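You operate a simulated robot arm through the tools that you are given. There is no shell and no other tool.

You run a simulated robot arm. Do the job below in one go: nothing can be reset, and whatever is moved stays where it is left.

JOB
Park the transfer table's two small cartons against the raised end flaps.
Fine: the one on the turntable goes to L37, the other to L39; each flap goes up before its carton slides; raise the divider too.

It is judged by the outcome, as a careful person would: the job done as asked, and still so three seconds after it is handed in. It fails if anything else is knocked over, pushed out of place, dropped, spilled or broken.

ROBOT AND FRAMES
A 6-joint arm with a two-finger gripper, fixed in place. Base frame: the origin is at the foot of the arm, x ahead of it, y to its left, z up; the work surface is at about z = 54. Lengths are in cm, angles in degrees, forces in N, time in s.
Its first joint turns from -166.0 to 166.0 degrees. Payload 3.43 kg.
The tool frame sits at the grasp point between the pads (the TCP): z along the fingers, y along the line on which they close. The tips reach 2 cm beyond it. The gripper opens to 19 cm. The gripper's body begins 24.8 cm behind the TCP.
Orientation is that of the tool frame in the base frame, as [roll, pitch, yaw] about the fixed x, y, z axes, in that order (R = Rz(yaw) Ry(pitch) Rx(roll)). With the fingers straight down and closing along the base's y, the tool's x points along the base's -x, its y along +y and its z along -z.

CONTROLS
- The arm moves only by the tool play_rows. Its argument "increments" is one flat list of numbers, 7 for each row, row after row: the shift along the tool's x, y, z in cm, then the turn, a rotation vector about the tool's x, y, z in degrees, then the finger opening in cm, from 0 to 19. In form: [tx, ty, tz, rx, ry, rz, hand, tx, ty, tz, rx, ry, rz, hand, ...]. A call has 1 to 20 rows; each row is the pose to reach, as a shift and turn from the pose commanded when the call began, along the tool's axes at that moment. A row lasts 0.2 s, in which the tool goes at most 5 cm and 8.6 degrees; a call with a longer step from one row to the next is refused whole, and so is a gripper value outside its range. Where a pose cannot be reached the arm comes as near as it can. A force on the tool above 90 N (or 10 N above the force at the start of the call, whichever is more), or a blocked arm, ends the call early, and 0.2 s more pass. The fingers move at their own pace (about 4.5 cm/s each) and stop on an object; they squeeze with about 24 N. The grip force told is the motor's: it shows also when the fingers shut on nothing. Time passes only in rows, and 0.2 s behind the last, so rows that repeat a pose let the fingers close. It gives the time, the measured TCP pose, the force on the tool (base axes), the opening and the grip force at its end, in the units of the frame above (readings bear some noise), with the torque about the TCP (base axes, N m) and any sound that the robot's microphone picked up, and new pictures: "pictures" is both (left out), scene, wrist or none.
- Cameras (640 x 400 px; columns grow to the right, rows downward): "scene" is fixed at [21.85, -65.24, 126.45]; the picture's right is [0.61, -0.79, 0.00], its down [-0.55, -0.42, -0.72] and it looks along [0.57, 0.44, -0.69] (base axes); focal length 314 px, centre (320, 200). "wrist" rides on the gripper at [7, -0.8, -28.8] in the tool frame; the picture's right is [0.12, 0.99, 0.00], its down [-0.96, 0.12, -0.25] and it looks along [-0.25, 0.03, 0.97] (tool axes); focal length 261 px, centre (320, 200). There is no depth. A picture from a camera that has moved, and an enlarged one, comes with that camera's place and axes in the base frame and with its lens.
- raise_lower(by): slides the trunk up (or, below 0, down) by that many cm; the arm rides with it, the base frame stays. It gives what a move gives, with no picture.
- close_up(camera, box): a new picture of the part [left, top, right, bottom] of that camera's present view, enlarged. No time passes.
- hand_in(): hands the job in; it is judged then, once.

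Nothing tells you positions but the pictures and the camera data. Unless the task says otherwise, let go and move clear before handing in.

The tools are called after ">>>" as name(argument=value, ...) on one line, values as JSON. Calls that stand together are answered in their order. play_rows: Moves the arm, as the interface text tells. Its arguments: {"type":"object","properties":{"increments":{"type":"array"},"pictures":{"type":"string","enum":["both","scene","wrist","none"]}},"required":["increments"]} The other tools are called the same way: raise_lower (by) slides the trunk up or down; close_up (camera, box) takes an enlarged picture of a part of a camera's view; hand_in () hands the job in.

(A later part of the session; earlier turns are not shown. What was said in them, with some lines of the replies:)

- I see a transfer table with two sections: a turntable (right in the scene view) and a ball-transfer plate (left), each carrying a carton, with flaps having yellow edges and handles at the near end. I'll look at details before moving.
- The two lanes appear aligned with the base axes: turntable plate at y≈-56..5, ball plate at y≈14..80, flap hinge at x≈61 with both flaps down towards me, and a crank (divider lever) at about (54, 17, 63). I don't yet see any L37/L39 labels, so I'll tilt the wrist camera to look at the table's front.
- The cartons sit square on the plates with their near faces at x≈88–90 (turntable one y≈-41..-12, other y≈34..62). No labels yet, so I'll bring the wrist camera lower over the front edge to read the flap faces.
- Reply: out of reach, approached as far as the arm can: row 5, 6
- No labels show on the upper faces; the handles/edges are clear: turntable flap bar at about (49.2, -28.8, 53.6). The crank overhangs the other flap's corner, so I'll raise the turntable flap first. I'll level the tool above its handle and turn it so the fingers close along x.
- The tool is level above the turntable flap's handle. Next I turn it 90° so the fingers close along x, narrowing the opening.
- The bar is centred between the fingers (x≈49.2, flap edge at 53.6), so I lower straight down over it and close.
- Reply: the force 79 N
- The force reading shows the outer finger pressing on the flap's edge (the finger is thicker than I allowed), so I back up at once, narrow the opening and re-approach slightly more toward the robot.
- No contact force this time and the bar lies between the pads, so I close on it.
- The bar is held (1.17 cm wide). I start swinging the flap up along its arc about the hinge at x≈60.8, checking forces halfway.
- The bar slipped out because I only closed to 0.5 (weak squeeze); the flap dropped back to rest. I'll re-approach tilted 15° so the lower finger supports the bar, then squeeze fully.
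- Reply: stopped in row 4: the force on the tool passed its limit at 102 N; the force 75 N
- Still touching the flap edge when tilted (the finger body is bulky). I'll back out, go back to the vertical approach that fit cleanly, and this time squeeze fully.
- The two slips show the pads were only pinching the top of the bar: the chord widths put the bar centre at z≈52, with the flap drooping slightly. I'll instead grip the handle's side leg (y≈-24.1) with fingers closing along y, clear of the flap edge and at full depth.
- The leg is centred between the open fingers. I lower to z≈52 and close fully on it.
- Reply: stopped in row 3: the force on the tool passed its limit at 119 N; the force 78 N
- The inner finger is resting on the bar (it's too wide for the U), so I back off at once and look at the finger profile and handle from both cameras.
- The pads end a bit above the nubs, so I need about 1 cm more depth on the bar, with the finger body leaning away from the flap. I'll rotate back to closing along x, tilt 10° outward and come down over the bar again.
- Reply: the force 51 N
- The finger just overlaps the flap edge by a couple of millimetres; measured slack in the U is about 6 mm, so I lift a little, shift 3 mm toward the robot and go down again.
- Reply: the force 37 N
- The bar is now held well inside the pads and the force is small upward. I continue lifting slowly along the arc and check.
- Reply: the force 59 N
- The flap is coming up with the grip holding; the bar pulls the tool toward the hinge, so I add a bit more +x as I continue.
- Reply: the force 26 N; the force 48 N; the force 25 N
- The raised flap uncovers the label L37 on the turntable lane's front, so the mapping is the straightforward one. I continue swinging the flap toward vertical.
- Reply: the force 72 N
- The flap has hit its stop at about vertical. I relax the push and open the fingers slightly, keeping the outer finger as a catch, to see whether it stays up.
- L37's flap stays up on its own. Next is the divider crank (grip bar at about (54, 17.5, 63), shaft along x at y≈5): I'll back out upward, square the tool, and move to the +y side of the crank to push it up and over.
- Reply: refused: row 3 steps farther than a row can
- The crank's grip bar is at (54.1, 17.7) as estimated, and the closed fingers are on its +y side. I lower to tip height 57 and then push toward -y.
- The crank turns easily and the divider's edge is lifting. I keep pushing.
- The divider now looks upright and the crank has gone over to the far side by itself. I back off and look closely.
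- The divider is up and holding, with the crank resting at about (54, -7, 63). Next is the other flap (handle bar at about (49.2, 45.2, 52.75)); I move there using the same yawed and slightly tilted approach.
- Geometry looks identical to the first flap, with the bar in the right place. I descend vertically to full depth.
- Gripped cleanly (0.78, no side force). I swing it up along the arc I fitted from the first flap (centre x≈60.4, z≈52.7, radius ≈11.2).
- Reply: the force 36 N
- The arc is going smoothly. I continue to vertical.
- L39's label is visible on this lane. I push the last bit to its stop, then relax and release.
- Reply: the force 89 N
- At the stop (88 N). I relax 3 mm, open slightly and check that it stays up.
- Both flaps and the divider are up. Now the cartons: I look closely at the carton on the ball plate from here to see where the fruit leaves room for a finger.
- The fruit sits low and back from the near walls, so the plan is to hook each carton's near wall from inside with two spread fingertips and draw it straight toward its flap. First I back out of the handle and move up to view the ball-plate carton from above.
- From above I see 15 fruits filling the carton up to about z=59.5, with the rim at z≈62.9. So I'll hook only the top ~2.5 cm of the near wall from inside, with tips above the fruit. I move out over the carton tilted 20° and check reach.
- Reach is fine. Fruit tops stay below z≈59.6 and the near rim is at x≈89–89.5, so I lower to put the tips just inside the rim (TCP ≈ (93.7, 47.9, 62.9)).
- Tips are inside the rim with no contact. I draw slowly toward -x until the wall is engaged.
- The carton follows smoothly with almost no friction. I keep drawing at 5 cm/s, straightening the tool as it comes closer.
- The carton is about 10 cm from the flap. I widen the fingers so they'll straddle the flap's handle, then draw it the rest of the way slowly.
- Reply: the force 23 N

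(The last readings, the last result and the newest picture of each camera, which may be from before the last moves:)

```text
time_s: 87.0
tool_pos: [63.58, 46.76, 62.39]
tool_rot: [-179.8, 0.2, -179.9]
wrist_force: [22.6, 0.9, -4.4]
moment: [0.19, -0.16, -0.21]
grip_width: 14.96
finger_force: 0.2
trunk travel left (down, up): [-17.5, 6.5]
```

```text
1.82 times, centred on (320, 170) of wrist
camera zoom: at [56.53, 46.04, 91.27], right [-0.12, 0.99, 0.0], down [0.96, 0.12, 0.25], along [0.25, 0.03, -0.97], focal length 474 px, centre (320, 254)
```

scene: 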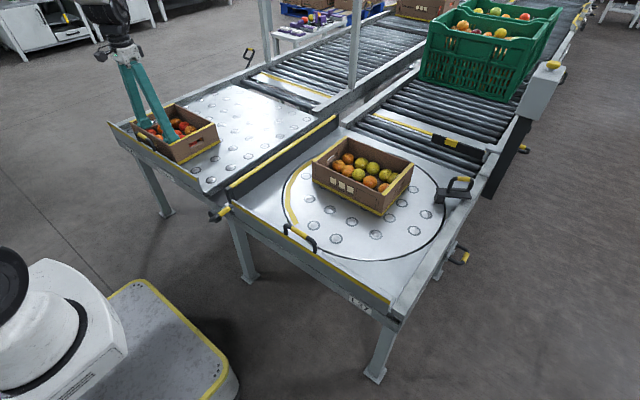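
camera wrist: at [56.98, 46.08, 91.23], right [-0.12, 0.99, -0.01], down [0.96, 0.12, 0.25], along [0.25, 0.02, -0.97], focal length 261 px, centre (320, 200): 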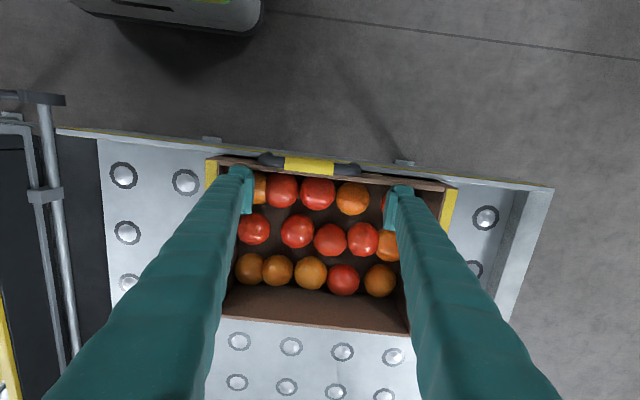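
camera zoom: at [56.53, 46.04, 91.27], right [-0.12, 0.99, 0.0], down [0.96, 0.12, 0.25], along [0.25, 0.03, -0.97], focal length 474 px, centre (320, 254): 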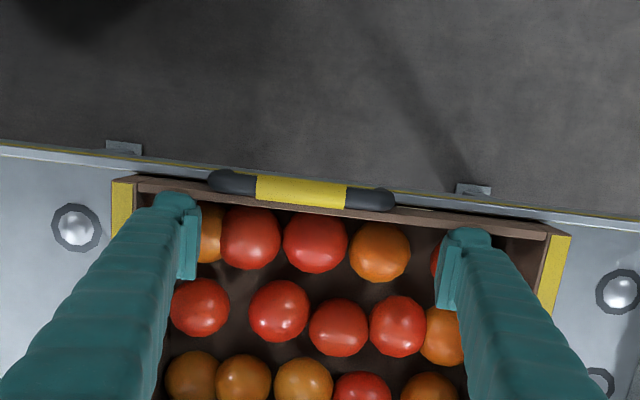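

Contact at about 23 N: the carton is against the flap. I ease off, lift the fingers out straight up and check that the flap still stands.

>>> play_rows(increments=[-0.4, 0, 0, 0, 0, 0, 15, -0.8, 0, -0.1, 0, 0, 0, 15, -0.8, 0, -2, 0, 0, 0, 15, -0.8, 0, -5, 0, 0, 0, 15, -0.8, 0, -9, 0, 0, 0, 15, -0.8, 0, -13, 0, 0, 0, 15, -0.8, 0, -17, 0, 0, 0, 15])

>>> close_up(camera="scene", box=[100, 90, 260, 200])

>>> close_up(camera="wrist", box=[160, 100, 480, 300])

```text
time_s: 88.6
tool_pos: [64.51, 46.96, 79.31]
tool_rot: [-179.7, 0.1, -180.0]
wrist_force: [0.0, -0.7, -1.5]
moment: [-0.07, 0.08, 0.01]
grip_width: 14.98
finger_force: 0.1
trunk travel left (down, up): [-17.5, 6.5]
camera wrist: at [57.45, 46.17, 108.15], right [-0.12, 0.99, -0.01], down [0.96, 0.12, 0.25], along [0.25, 0.02, -0.97], focal length 261 px, centre (320, 200)
```

scene: 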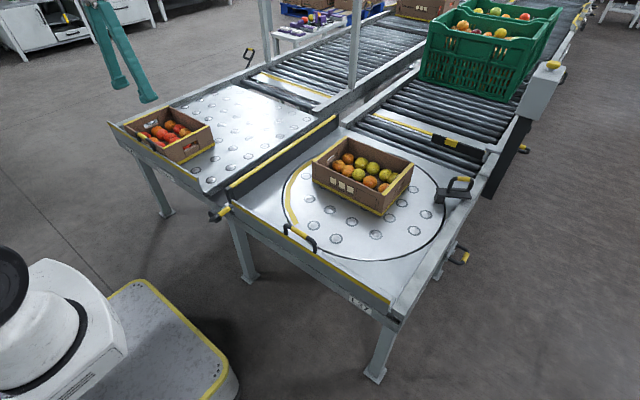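
wrist: 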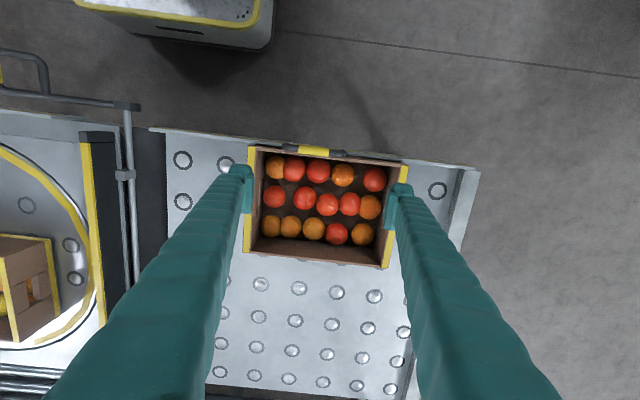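

```text
3.64 times, centred on (180, 145) of scene
camera zoom: at [21.85, -65.24, 126.45], right [0.61, -0.79, 0.0], down [-0.55, -0.42, -0.72], along [0.57, 0.44, -0.69], focal length 1142 px, centre (829, 400)
```

zoom: 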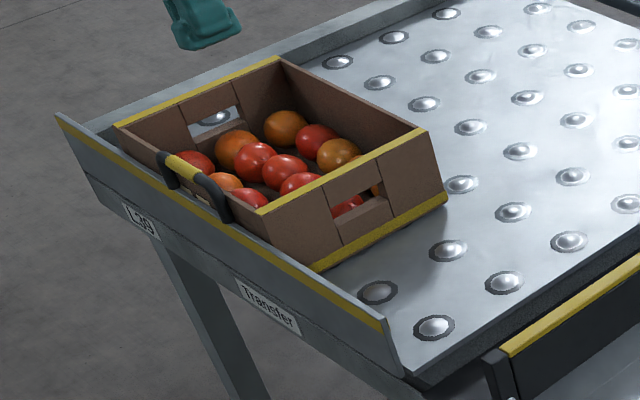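

```text
2.00 times, centred on (320, 200) of wrist
camera zoom: at [57.45, 46.17, 108.15], right [-0.12, 0.99, -0.01], down [0.96, 0.12, 0.25], along [0.25, 0.02, -0.97], focal length 521 px, centre (320, 200)
```

zoom: 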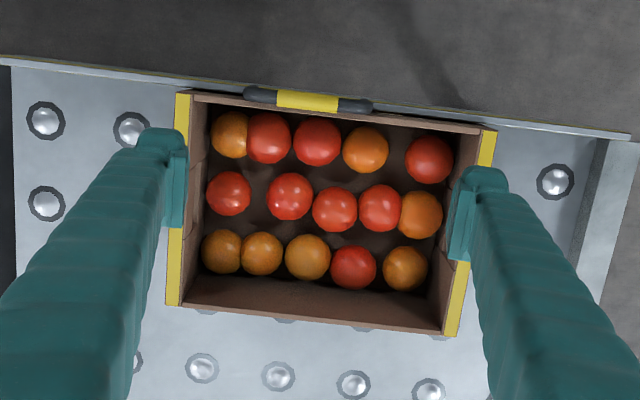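

L39's carton is parked flush against the standing flap. Now I travel over the divider to the turntable carton, tilting as before.

>>> play_rows(increments=[-1.25, -4.67, 0, 0, -1.25, 0, 15, -2.5, -9.34, 0, 0, -2.5, 0, 15, -3.75, -14, 0, 0, -3.75, 0, 15, -5, -18.7, 0, 0, -5, 0, 15, -6.25, -23.3, 0, 0, -6.25, 0, 15, -7.5, -28, 0, 0, -7.5, 0, 15, -8.75, -32.7, 0, 0, -8.75, 0, 15, -10, -37.3, 0, 0, -10, 0, 15, -11.25, -42, 0, 0, -11.25, 0, 15, -12.5, -46.7, 0, 0, -12.5, 0, 15, -13.75, -51.3, 0, 0, -13.75, 0, 15, -15, -56, 0, 0, -15, 0, 15, -16.25, -60.7, 0, 0, -16.25, 0, 15, -17.5, -65.3, 0, 0, -17.5, 0, 15, -18.75, -70, 0, 0, -18.75, 0, 15, -20, -74.6, 0, 0, -20, 0, 15, -20, -74.6, 0, 0, -20, 0, 15])

>>> close_up(camera="wrist", box=[180, 100, 460, 300])

```text
time_s: 92.2
tool_pos: [84.42, -28.21, 79.98]
tool_rot: [-179.7, 20.1, 180.0]
wrist_force: [0.2, 0.2, 0.5]
moment: [-0.01, 0.03, -0.01]
grip_width: 15.01
finger_force: 0.1
trunk travel left (down, up): [-17.5, 6.5]
camera wrist: at [67.9, -28.97, 104.61], right [-0.11, 0.99, -0.05], down [0.82, 0.12, 0.56], along [0.56, 0.03, -0.83], focal length 261 px, centre (320, 200)
```

scene: 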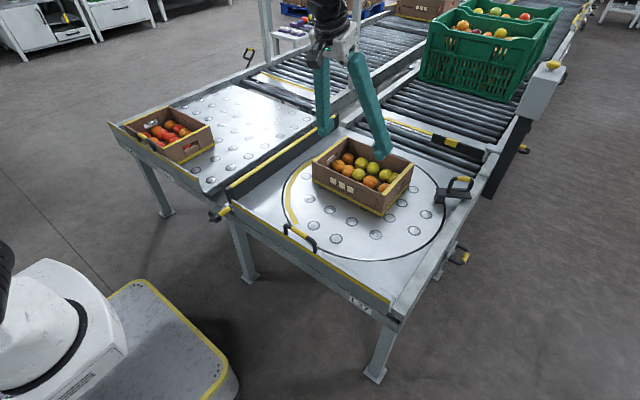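
wrist: 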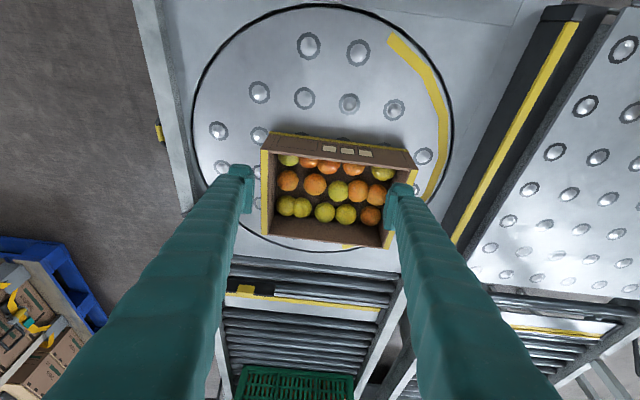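

```text
2.00 times, centred on (320, 200) of wrist
camera zoom: at [67.9, -28.97, 104.61], right [-0.11, 0.99, -0.05], down [0.82, 0.12, 0.56], along [0.56, 0.03, -0.83], focal length 521 px, centre (320, 200)
```

zoom: 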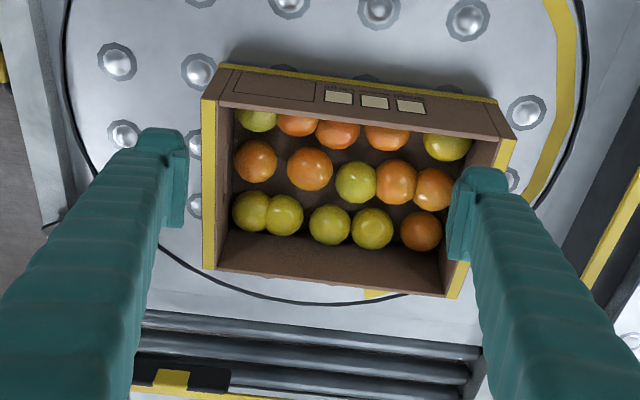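

Same filling and geometry here: near rim at x≈87–87.6, y≈-38.7..-11.2. I go down just inside its near rim (TCP ≈ (91.5, -27, 62.9)).

>>> play_rows(increments=[-2.65, 0.6, 3.64, 0, 0, 0, 15, -5.31, 1.2, 7.28, 0, 0, 0, 15, -4.0, 1.2, 10.5, 0, 0, 0, 15, -2.7, 1.2, 13.7, 0, 0, 0, 15, -1.5, 1.2, 16.7, 0, 0, 0, 15, -0.76, 1.2, 18.5, 0, 0, 0, 15, -0.76, 1.2, 18.5, 0, 0, 0, 15])

>>> close_up(camera="wrist", box=[160, 100, 480, 300])

>>> close_up(camera="scene", box=[290, 100, 430, 225])

```text
time_s: 93.8
tool_pos: [91.26, -26.8, 62.9]
tool_rot: [-179.7, 20.1, -179.9]
wrist_force: [0.6, 0.9, -0.2]
moment: [0.01, 0.0, -0.01]
grip_width: 15.0
finger_force: 0.1
trunk travel left (down, up): [-17.5, 6.5]
camera wrist: at [74.76, -27.45, 87.5], right [-0.11, 0.99, -0.05], down [0.82, 0.12, 0.56], along [0.56, 0.03, -0.83], focal length 261 px, centre (320, 200)
```

scene: 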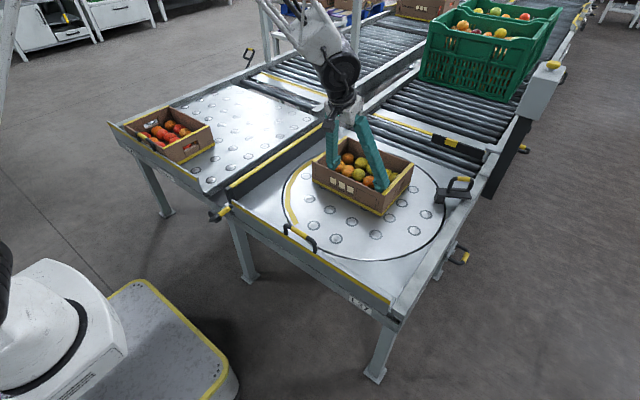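
wrist: 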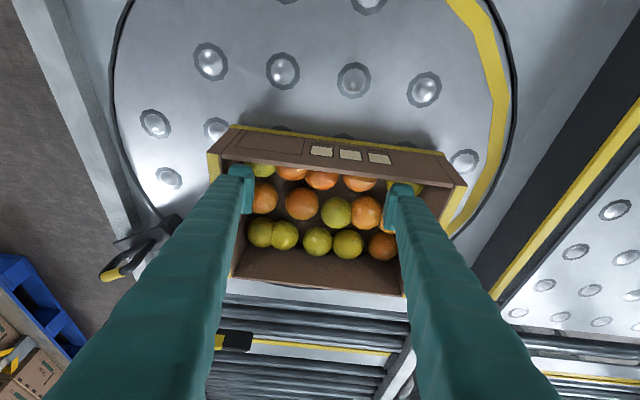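

```text
2.00 times, centred on (320, 200) of wrist
camera zoom: at [74.76, -27.45, 87.5], right [-0.11, 0.99, -0.05], down [0.82, 0.12, 0.56], along [0.56, 0.03, -0.83], focal length 521 px, centre (320, 200)
```

zoom: 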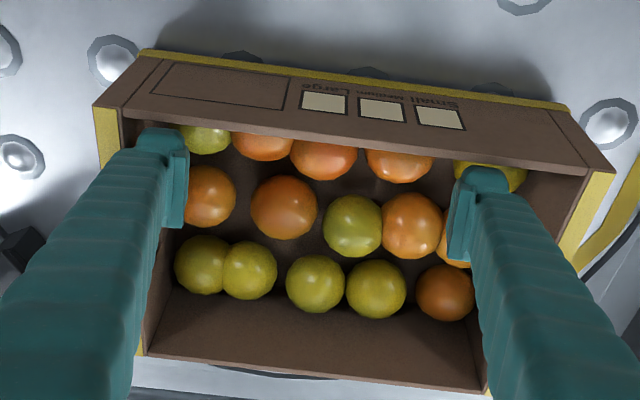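

```text
3.20 times, centred on (360, 162) of scene
camera zoom: at [21.85, -65.24, 126.45], right [0.61, -0.79, 0.0], down [-0.55, -0.42, -0.72], along [0.57, 0.44, -0.69], focal length 1005 px, centre (192, 320)
```

zoom: 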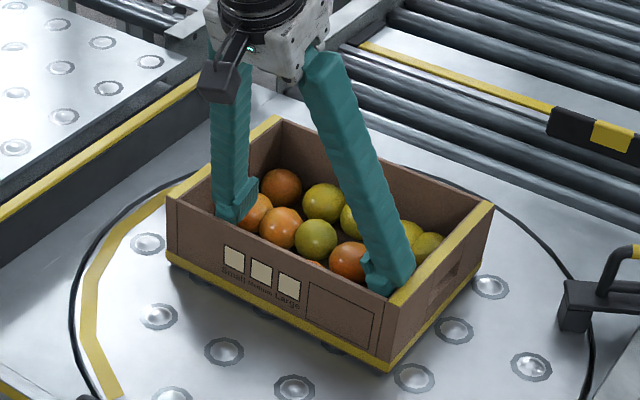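

Clear of the fruit and end wall, no contact. I engage the near wall slowly as before.

>>> play_rows(increments=[0.4, 0, -0.15, 0, 0, 0, 15, 0.8, 0, -0.29, 0, 0, 0, 15, 1.2, 0, -0.44, 0, 0, 0, 15, 1.6, 0, -0.59, 0, 0, 0, 15, 2.0, 0, -0.74, 0, 0, 0, 15, 2.4, 0, -0.88, 0, 0, 0, 15, 2.82, 0, -1.04, 0, 0, 0, 15], pictures="wrist")

>>> close_up(camera="scene", box=[290, 100, 430, 225])

```text
time_s: 95.4
tool_pos: [88.4, -26.72, 62.61]
tool_rot: [-179.7, 20.0, -179.8]
wrist_force: [0.6, -0.5, 0.3]
moment: [-0.05, 0.01, 0.03]
grip_width: 14.98
finger_force: 0.0
trunk travel left (down, up): [-17.5, 6.5]
camera wrist: at [71.89, -27.49, 87.27], right [-0.11, 0.99, -0.05], down [0.82, 0.12, 0.56], along [0.56, 0.03, -0.83], focal length 261 px, centre (320, 200)
```

wrist: 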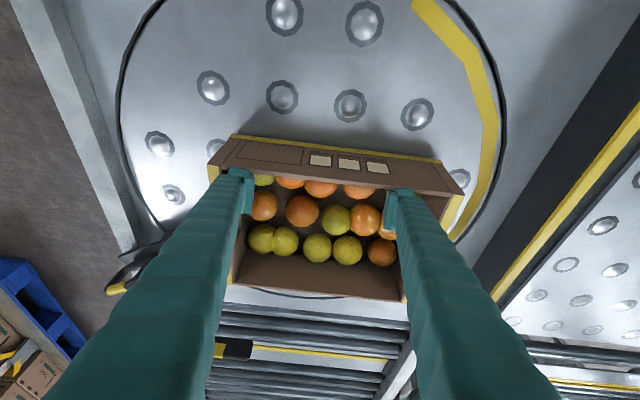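

```text
3.20 times, centred on (360, 162) of scene
camera zoom: at [21.85, -65.24, 126.45], right [0.61, -0.79, 0.0], down [-0.55, -0.42, -0.72], along [0.57, 0.44, -0.69], focal length 1005 px, centre (192, 320)
```

zoom: 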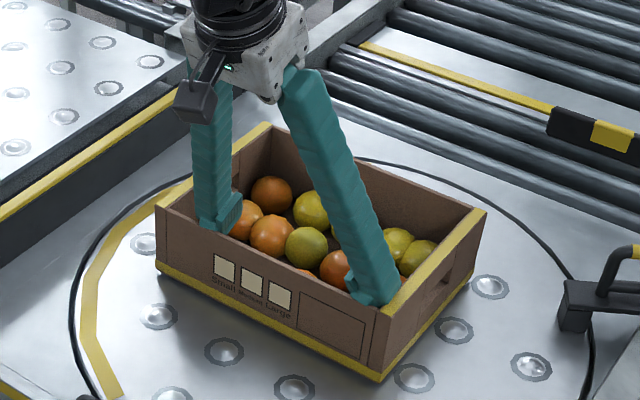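

>>> play_rows(increments=[0.5, 0, -0.17, 0, 1, 0, 15, 1.2, 0, -0.43, 0, 2, 0, 15, 2.1, 0, -0.76, 0, 3, 0, 15, 3.05, 0, -1.1, 0, 4, 0, 15, 4.0, 0, -1.44, 0, 5, 0, 15, 4.95, 0, -1.78, 0, 6, 0, 15, 5.9, 0, -2.13, 0, 7, 0, 15, 6.85, 0, -2.48, 0, 8, 0, 15, 7.8, 0, -2.83, 0, 9, 0, 15, 8.75, 0, -3.18, 0, 10, 0, 15, 9.7, 0, -3.53, 0, 11, 0, 15, 10.65, 0, -3.87, 0, 12, 0, 15, 11.6, 0, -4.22, 0, 13, 0, 15, 12.55, 0, -4.57, 0, 14, 0, 15, 13.5, 0, -4.92, 0, 15, 0, 15, 14.2, 0, -5.17, 0, 16, 0, 15, 14.7, 0, -5.35, 0, 17, 0, 15, 15.1, 0, -5.5, 0, 18, 0, 15, 15.4, 0, -5.6, 0, 19, 0, 15, 15.6, 0, -5.68, 0, 20, 0, 15])

>>> close_up(camera="scene", box=[250, 130, 430, 280])

>>> close_up(camera="wrist", box=[160, 60, 480, 280])

```text
time_s: 99.6
tool_pos: [71.82, -26.69, 62.73]
tool_rot: [-179.7, 0.1, 180.0]
wrist_force: [0.2, -1.2, 0.5]
moment: [0.01, -0.04, 0.01]
grip_width: 15.0
finger_force: 0.1
trunk travel left (down, up): [-17.5, 6.5]
camera wrist: at [64.71, -27.44, 91.54], right [-0.12, 0.99, -0.01], down [0.96, 0.12, 0.25], along [0.25, 0.02, -0.97], focal length 261 px, centre (320, 200)
```

scene: 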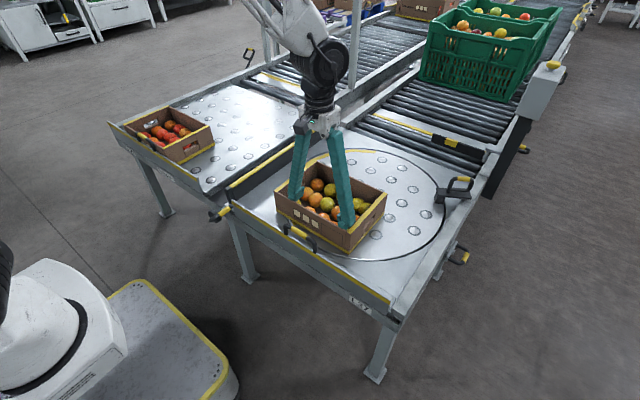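
wrist: 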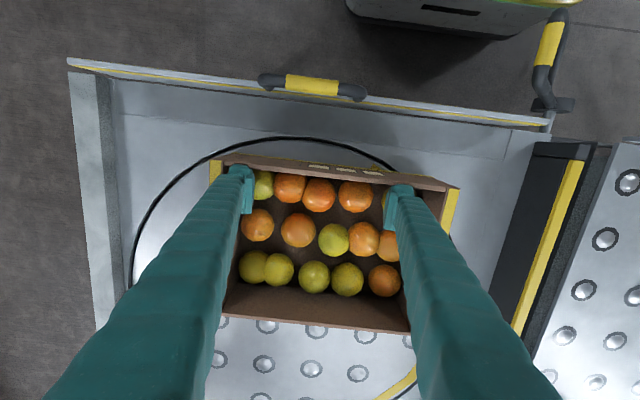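

```text
2.67 times, centred on (340, 205) of scene
camera zoom: at [21.85, -65.24, 126.45], right [0.61, -0.79, 0.0], down [-0.55, -0.42, -0.72], along [0.57, 0.44, -0.69], focal length 837 px, centre (267, 187)
```

zoom: 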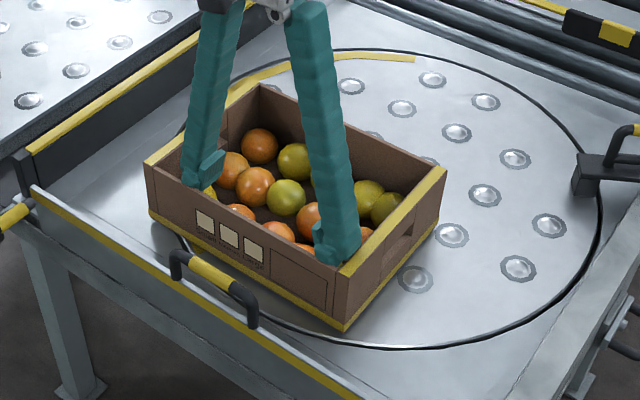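

```text
1.82 times, centred on (320, 170) of wrist
camera zoom: at [64.71, -27.44, 91.54], right [-0.12, 0.99, -0.01], down [0.96, 0.12, 0.25], along [0.25, 0.02, -0.97], focal length 474 px, centre (320, 254)
```

zoom: 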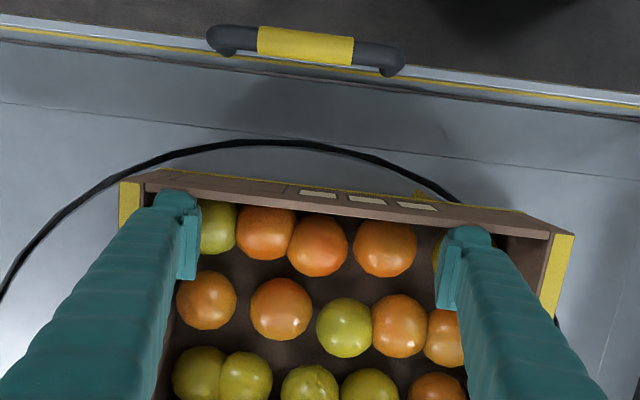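

The turntable hasn't turned (its yellow arc's start is still at (68.5, -19.5)), and the carton is square. About 8 cm to go; I draw it on slowly.

>>> play_rows(increments=[0.4, 0, 0.1, 0, 0, 0, 15, 1.0, 0, 0.2, 0, 0, 0, 15, 1.8, 0, 0.25, 0, 0, 0, 15, 2.6, 0, 0.25, 0, 0, 0, 15, 3.4, 0, 0.25, 0, 0, 0, 15, 4.2, 0, 0.25, 0, 0, 0, 15, 4.9, 0, 0.25, 0, 0, 0, 15, 5.5, 0, 0.25, 0, 0, 0, 15, 6.0, 0, 0.25, 0, 0, 0, 15, 6.4, 0, 0.25, 0, 0, 0, 15, 6.8, 0, 0.25, 0, 0, 0, 15, 7.2, 0, 0.25, 0, 0, 0, 15])

>>> close_up(camera="scene", box=[220, 150, 400, 290])

>>> close_up(camera="wrist", box=[160, 60, 480, 280])

```text
time_s: 102.2
tool_pos: [64.67, -26.74, 62.36]
tool_rot: [-179.7, 0.1, 180.0]
wrist_force: [0.9, -0.1, 0.7]
moment: [-0.02, -0.01, 0.0]
grip_width: 15.0
finger_force: 0.0
trunk travel left (down, up): [-17.5, 6.5]
camera wrist: at [57.52, -27.48, 91.24], right [-0.12, 0.99, -0.01], down [0.96, 0.12, 0.25], along [0.25, 0.02, -0.97], focal length 261 px, centre (320, 200)
```

scene: 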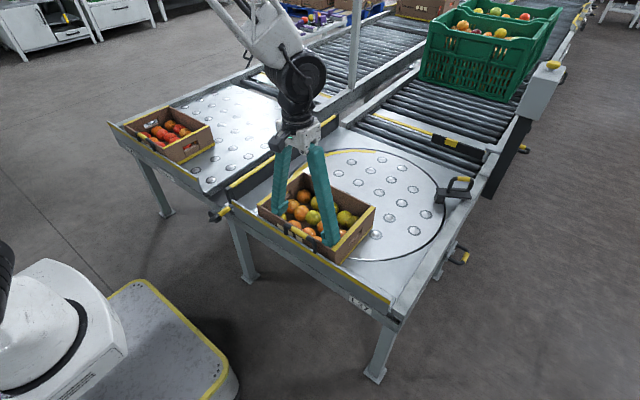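
wrist: 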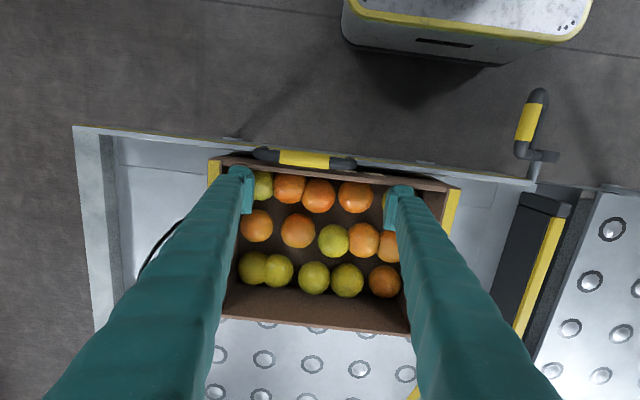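

```text
2.86 times, centred on (310, 220) of scene
camera zoom: at [21.85, -65.24, 126.45], right [0.61, -0.79, 0.0], down [-0.55, -0.42, -0.72], along [0.57, 0.44, -0.69], focal length 897 px, centre (349, 143)
```

zoom: 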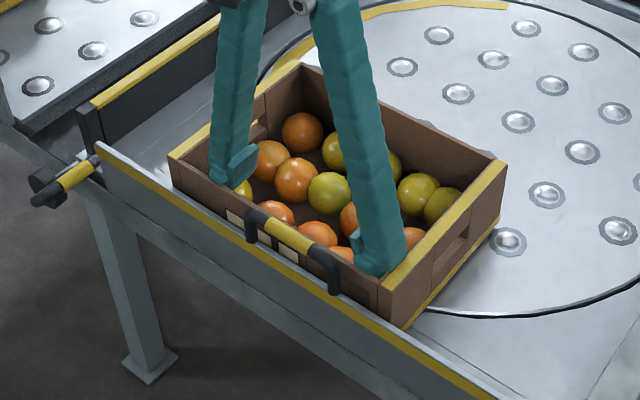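

```text
1.82 times, centred on (320, 170) of wrist
camera zoom: at [57.52, -27.48, 91.24], right [-0.12, 0.99, -0.01], down [0.96, 0.12, 0.25], along [0.25, 0.02, -0.97], focal length 474 px, centre (320, 254)
```

zoom: 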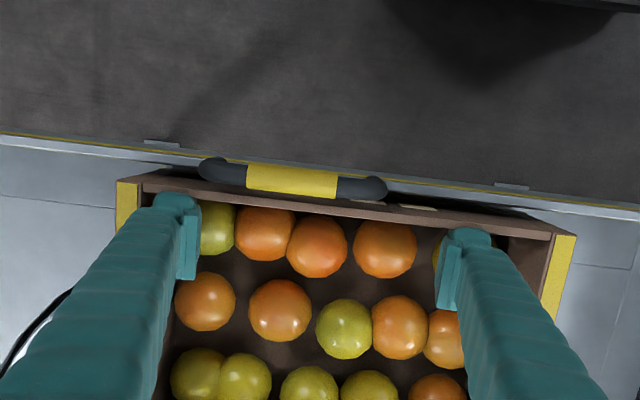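

>>> play_rows(increments=[0.25, 0, 0, 0, 0, 0, 15, 0.5, 0, 0, 0, 0, 0, 15, 0.75, 0, 0, 0, 0, 0, 15, 0.95, 0, 0, 0, 0, 0, 15, 1.1, 0, 0, 0, 0, 0, 15, 1.1, 0, 0, 0, 0, 0, 15], pictures="none")

>>> close_up(camera="wrist", box=[160, 60, 480, 280])

>>> close_up(camera="scene", box=[220, 150, 400, 290])

```text
time_s: 103.6
tool_pos: [63.71, -26.65, 62.37]
tool_rot: [-179.7, 0.2, -180.0]
wrist_force: [21.3, 1.9, 2.0]
moment: [-0.7, 0.06, -0.13]
grip_width: 14.96
finger_force: 0.0
trunk travel left (down, up): [-17.5, 6.5]
```

```text
1.82 times, centred on (320, 170) of wrist
camera zoom: at [56.52, -27.38, 91.25], right [-0.12, 0.99, -0.01], down [0.96, 0.12, 0.25], along [0.25, 0.02, -0.97], focal length 474 px, centre (320, 254)
```

zoom: 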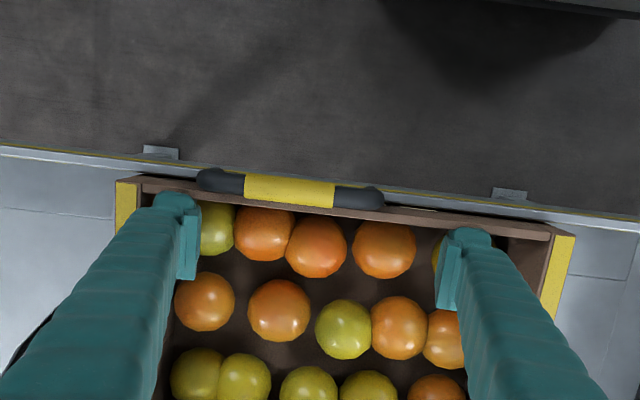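

```text
2.86 times, centred on (310, 220) of scene
camera zoom: at [21.85, -65.24, 126.45], right [0.61, -0.79, 0.0], down [-0.55, -0.42, -0.72], along [0.57, 0.44, -0.69], focal length 897 px, centre (349, 143)
```

zoom: 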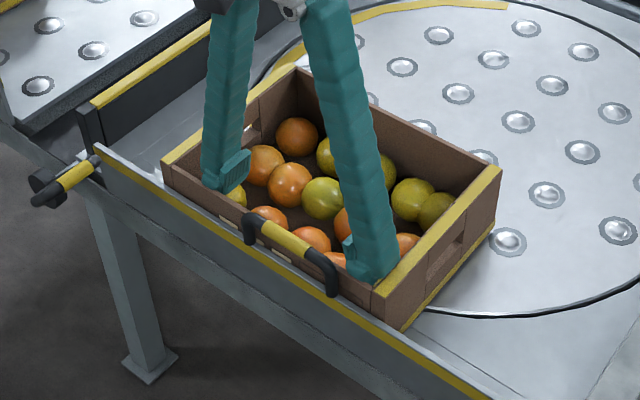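

Contact with the L37 flap (21 N). I ease off and lift straight out.

>>> play_rows(increments=[-0.4, 0, 0, 0, 0, 0, 15, -0.8, 0, -0.1, 0, 0, 0, 15, -0.8, 0, -2, 0, 0, 0, 15, -0.8, 0, -5, 0, 0, 0, 15, -0.8, 0, -9, 0, 0, 0, 15, -0.8, 0, -13, 0, 0, 0, 15, -0.8, 0, -17, 0, 0, 0, 15])

>>> close_up(camera="scene", box=[220, 150, 400, 290])

>>> close_up(camera="wrist", box=[160, 60, 480, 280])

>>> close_up(camera="scene", box=[90, 90, 260, 210])

```text
time_s: 105.2
tool_pos: [64.33, -26.75, 79.26]
tool_rot: [-179.8, 0.0, -179.9]
wrist_force: [0.1, -0.2, -0.1]
moment: [0.05, 0.11, 0.02]
grip_width: 15.0
finger_force: 0.0
trunk travel left (down, up): [-17.5, 6.5]
camera wrist: at [57.29, -27.46, 108.1], right [-0.12, 0.99, 0.0], down [0.96, 0.12, 0.25], along [0.25, 0.03, -0.97], focal length 261 px, centre (320, 200)
```

scene: 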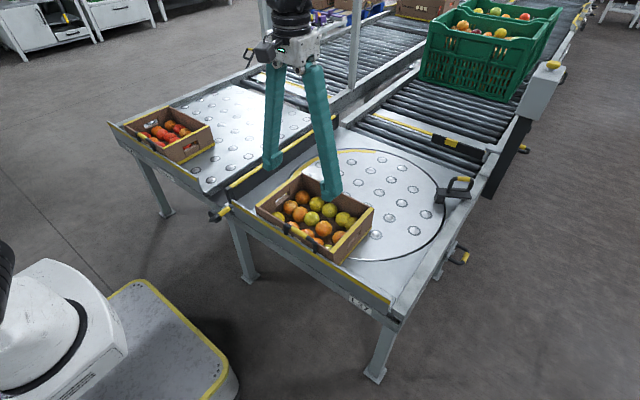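
wrist: 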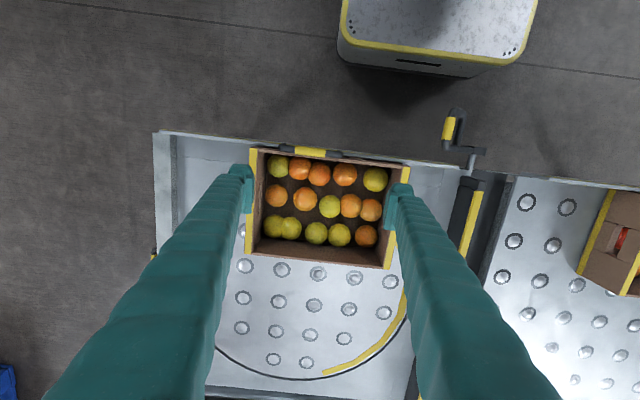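

```text
2.86 times, centred on (310, 220) of scene
camera zoom: at [21.85, -65.24, 126.45], right [0.61, -0.79, 0.0], down [-0.55, -0.42, -0.72], along [0.57, 0.44, -0.69], focal length 897 px, centre (349, 143)
```

zoom: 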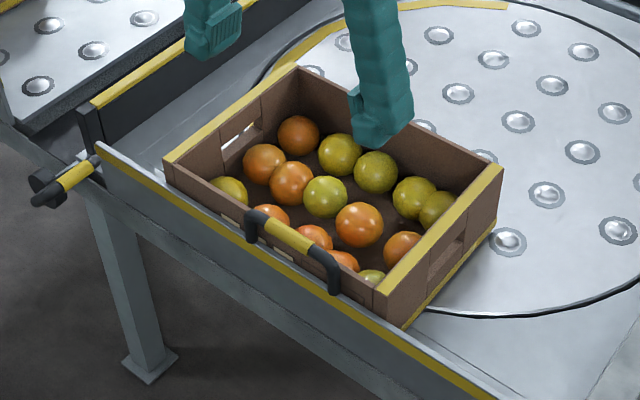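

```text
1.82 times, centred on (320, 170) of wrist
camera zoom: at [57.29, -27.46, 108.1], right [-0.12, 0.99, 0.0], down [0.96, 0.12, 0.25], along [0.25, 0.03, -0.97], focal length 474 px, centre (320, 254)
```

zoom: 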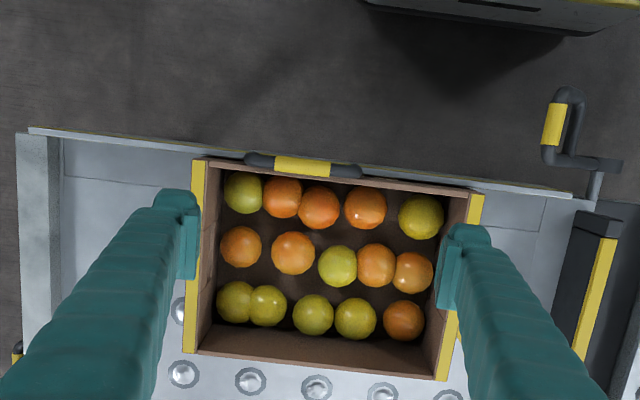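

```text
3.33 times, centred on (175, 150) of scene
camera zoom: at [21.85, -65.24, 126.45], right [0.61, -0.79, 0.0], down [-0.55, -0.42, -0.72], along [0.57, 0.44, -0.69], focal length 1047 px, centre (803, 367)
```

zoom: 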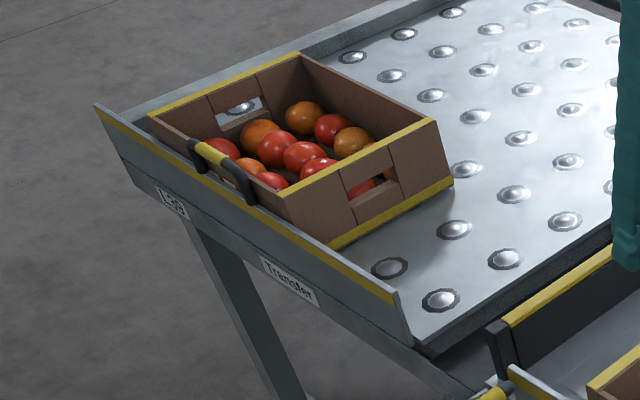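

Both cartons are at their flaps. I zoom in to confirm contact, the flaps and the divider before finishing.

>>> close_up(camera="wrist", box=[230, 130, 430, 200])

>>> close_up(camera="scene", box=[240, 190, 390, 290])

>>> close_up(camera="scene", box=[110, 100, 230, 180])

>>> close_up(camera="scene", box=[200, 100, 350, 230])

```text
3.20 times, centred on (330, 165) of wrist
camera zoom: at [57.29, -27.46, 108.1], right [-0.12, 0.99, 0.0], down [0.96, 0.12, 0.25], along [0.25, 0.03, -0.97], focal length 834 px, centre (288, 312)
```

zoom: 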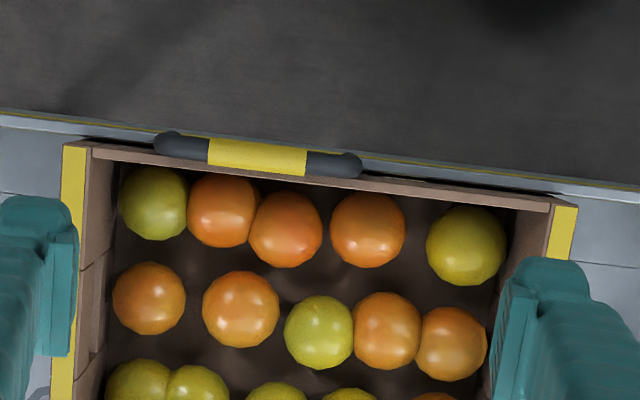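

```text
4.00 times, centred on (315, 240) of scene
camera zoom: at [21.85, -65.24, 126.45], right [0.61, -0.79, 0.0], down [-0.55, -0.42, -0.72], along [0.57, 0.44, -0.69], focal length 1256 px, centre (340, 40)
```

zoom: 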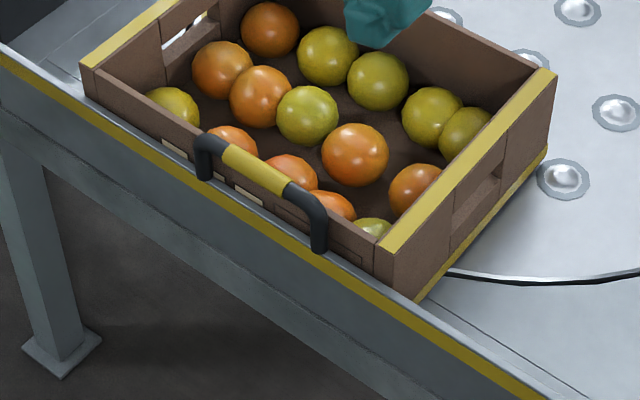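

```text
5.00 times, centred on (170, 140) of scene
camera zoom: at [21.85, -65.24, 126.45], right [0.61, -0.79, 0.0], down [-0.55, -0.42, -0.72], along [0.57, 0.44, -0.69], focal length 1570 px, centre (1070, 500)
```

zoom: 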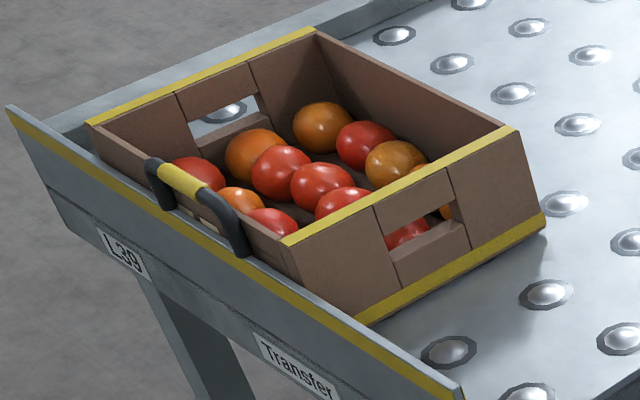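

```text
3.08 times, centred on (275, 165) of scene
camera zoom: at [21.85, -65.24, 126.45], right [0.61, -0.79, 0.0], down [-0.55, -0.42, -0.72], along [0.57, 0.44, -0.69], focal length 966 px, centre (458, 308)
```

zoom: 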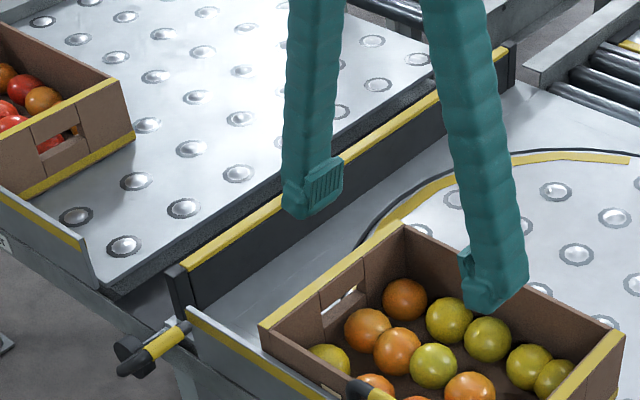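

Rims are at x≈61.1 against flap faces at ≈61.0, both flaps and the divider stand, and the other items are untouched. I move the arm clear to its starting area and take a last look.

>>> play_rows(increments=[0, 0, -4, 0, 0, 0, 15, -0.2, 4.3, -6, 0, 0, 0, 15, -0.4, 8.6, -8, 0, 0, 0, 15, -0.6, 12.9, -8, 0, 0, 0, 15, -0.8, 17.2, -8, 0, 0, 0, 15, -1, 21.5, -8, 0, 0, 0, 15, -1.2, 25.8, -8, 0, 0, 0, 15, -1.4, 30.1, -8, 0, 0, 0, 15, -1.5, 34.4, -8, 0, 0, 0, 15, -1.5, 38.7, -8, 0, 0, 0, 15, -1.5, 43, -8, 0, 0, 0, 15, -1.5, 43, -8, 0, 0, 0, 15, -1.5, 43, -8, 0, 0, 0, 15, -1.5, 43, -8, 0, 0, 0, 15])

>>> close_up(camera="scene", box=[90, 80, 400, 330])

```text
time_s: 108.2
tool_pos: [65.79, 16.46, 87.13]
tool_rot: [-179.7, 0.1, -179.9]
wrist_force: [-0.7, 0.2, -0.2]
moment: [0.0, -0.03, 0.04]
grip_width: 14.98
finger_force: 0.0
trunk travel left (down, up): [-17.5, 6.5]
camera wrist: at [58.65, 15.73, 115.9], right [-0.12, 0.99, -0.01], down [0.96, 0.12, 0.25], along [0.25, 0.02, -0.97], focal length 261 px, centre (320, 200)
```

scene: 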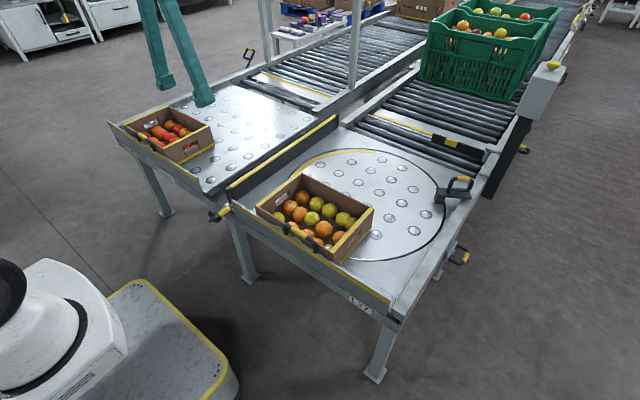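
wrist: 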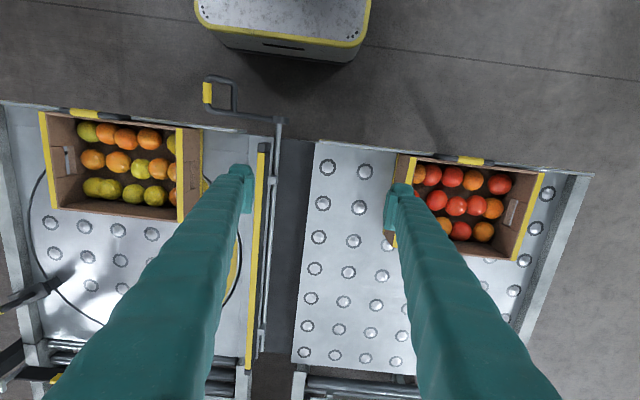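

```text
1.60 times, centred on (245, 205) of scene
camera zoom: at [21.85, -65.24, 126.45], right [0.61, -0.79, 0.0], down [-0.55, -0.42, -0.72], along [0.57, 0.44, -0.69], focal length 502 px, centre (440, 192)
```

zoom: 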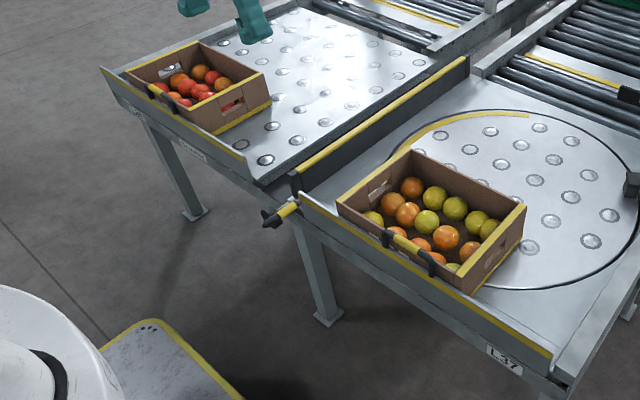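

Everything is in place. The L37 flap is up with the turntable carton against it, the L39 flap is up with the other carton against it, and the divider is raised. No fruit has spilled, and the arm is clear and empty, so I hand the job in.

>>> hand_in()

```text
The job is handed in.
```

Both small cartons are parked against their raised end flaps and the divider is up. The job is handed in; no verdict has come back yet.

- **L37:** its flap went up first, then the turntable carton slid straight to it. The label on the front of that lane reads L37.
- **L39:** its flap went up first, then the carton from the ball-transfer plate slid straight to it. The label on that lane reads L39.
- **Divider:** it stands upright and stays there on its own, with its crank swung over to the turntable side.

In the last pictures both cartons are square to their flaps with all their fruit inside. The turntable has not turned, nothing else has moved, and the arm is empty and clear of the table.

Getting hold of the L37 flap's handle took several tries. The fingers pressed on the flap edge and the handle a few times, stopping the arm twice at just over 100 N, and the bar slipped out of the grip twice. I saw no damage and the flap works normally.
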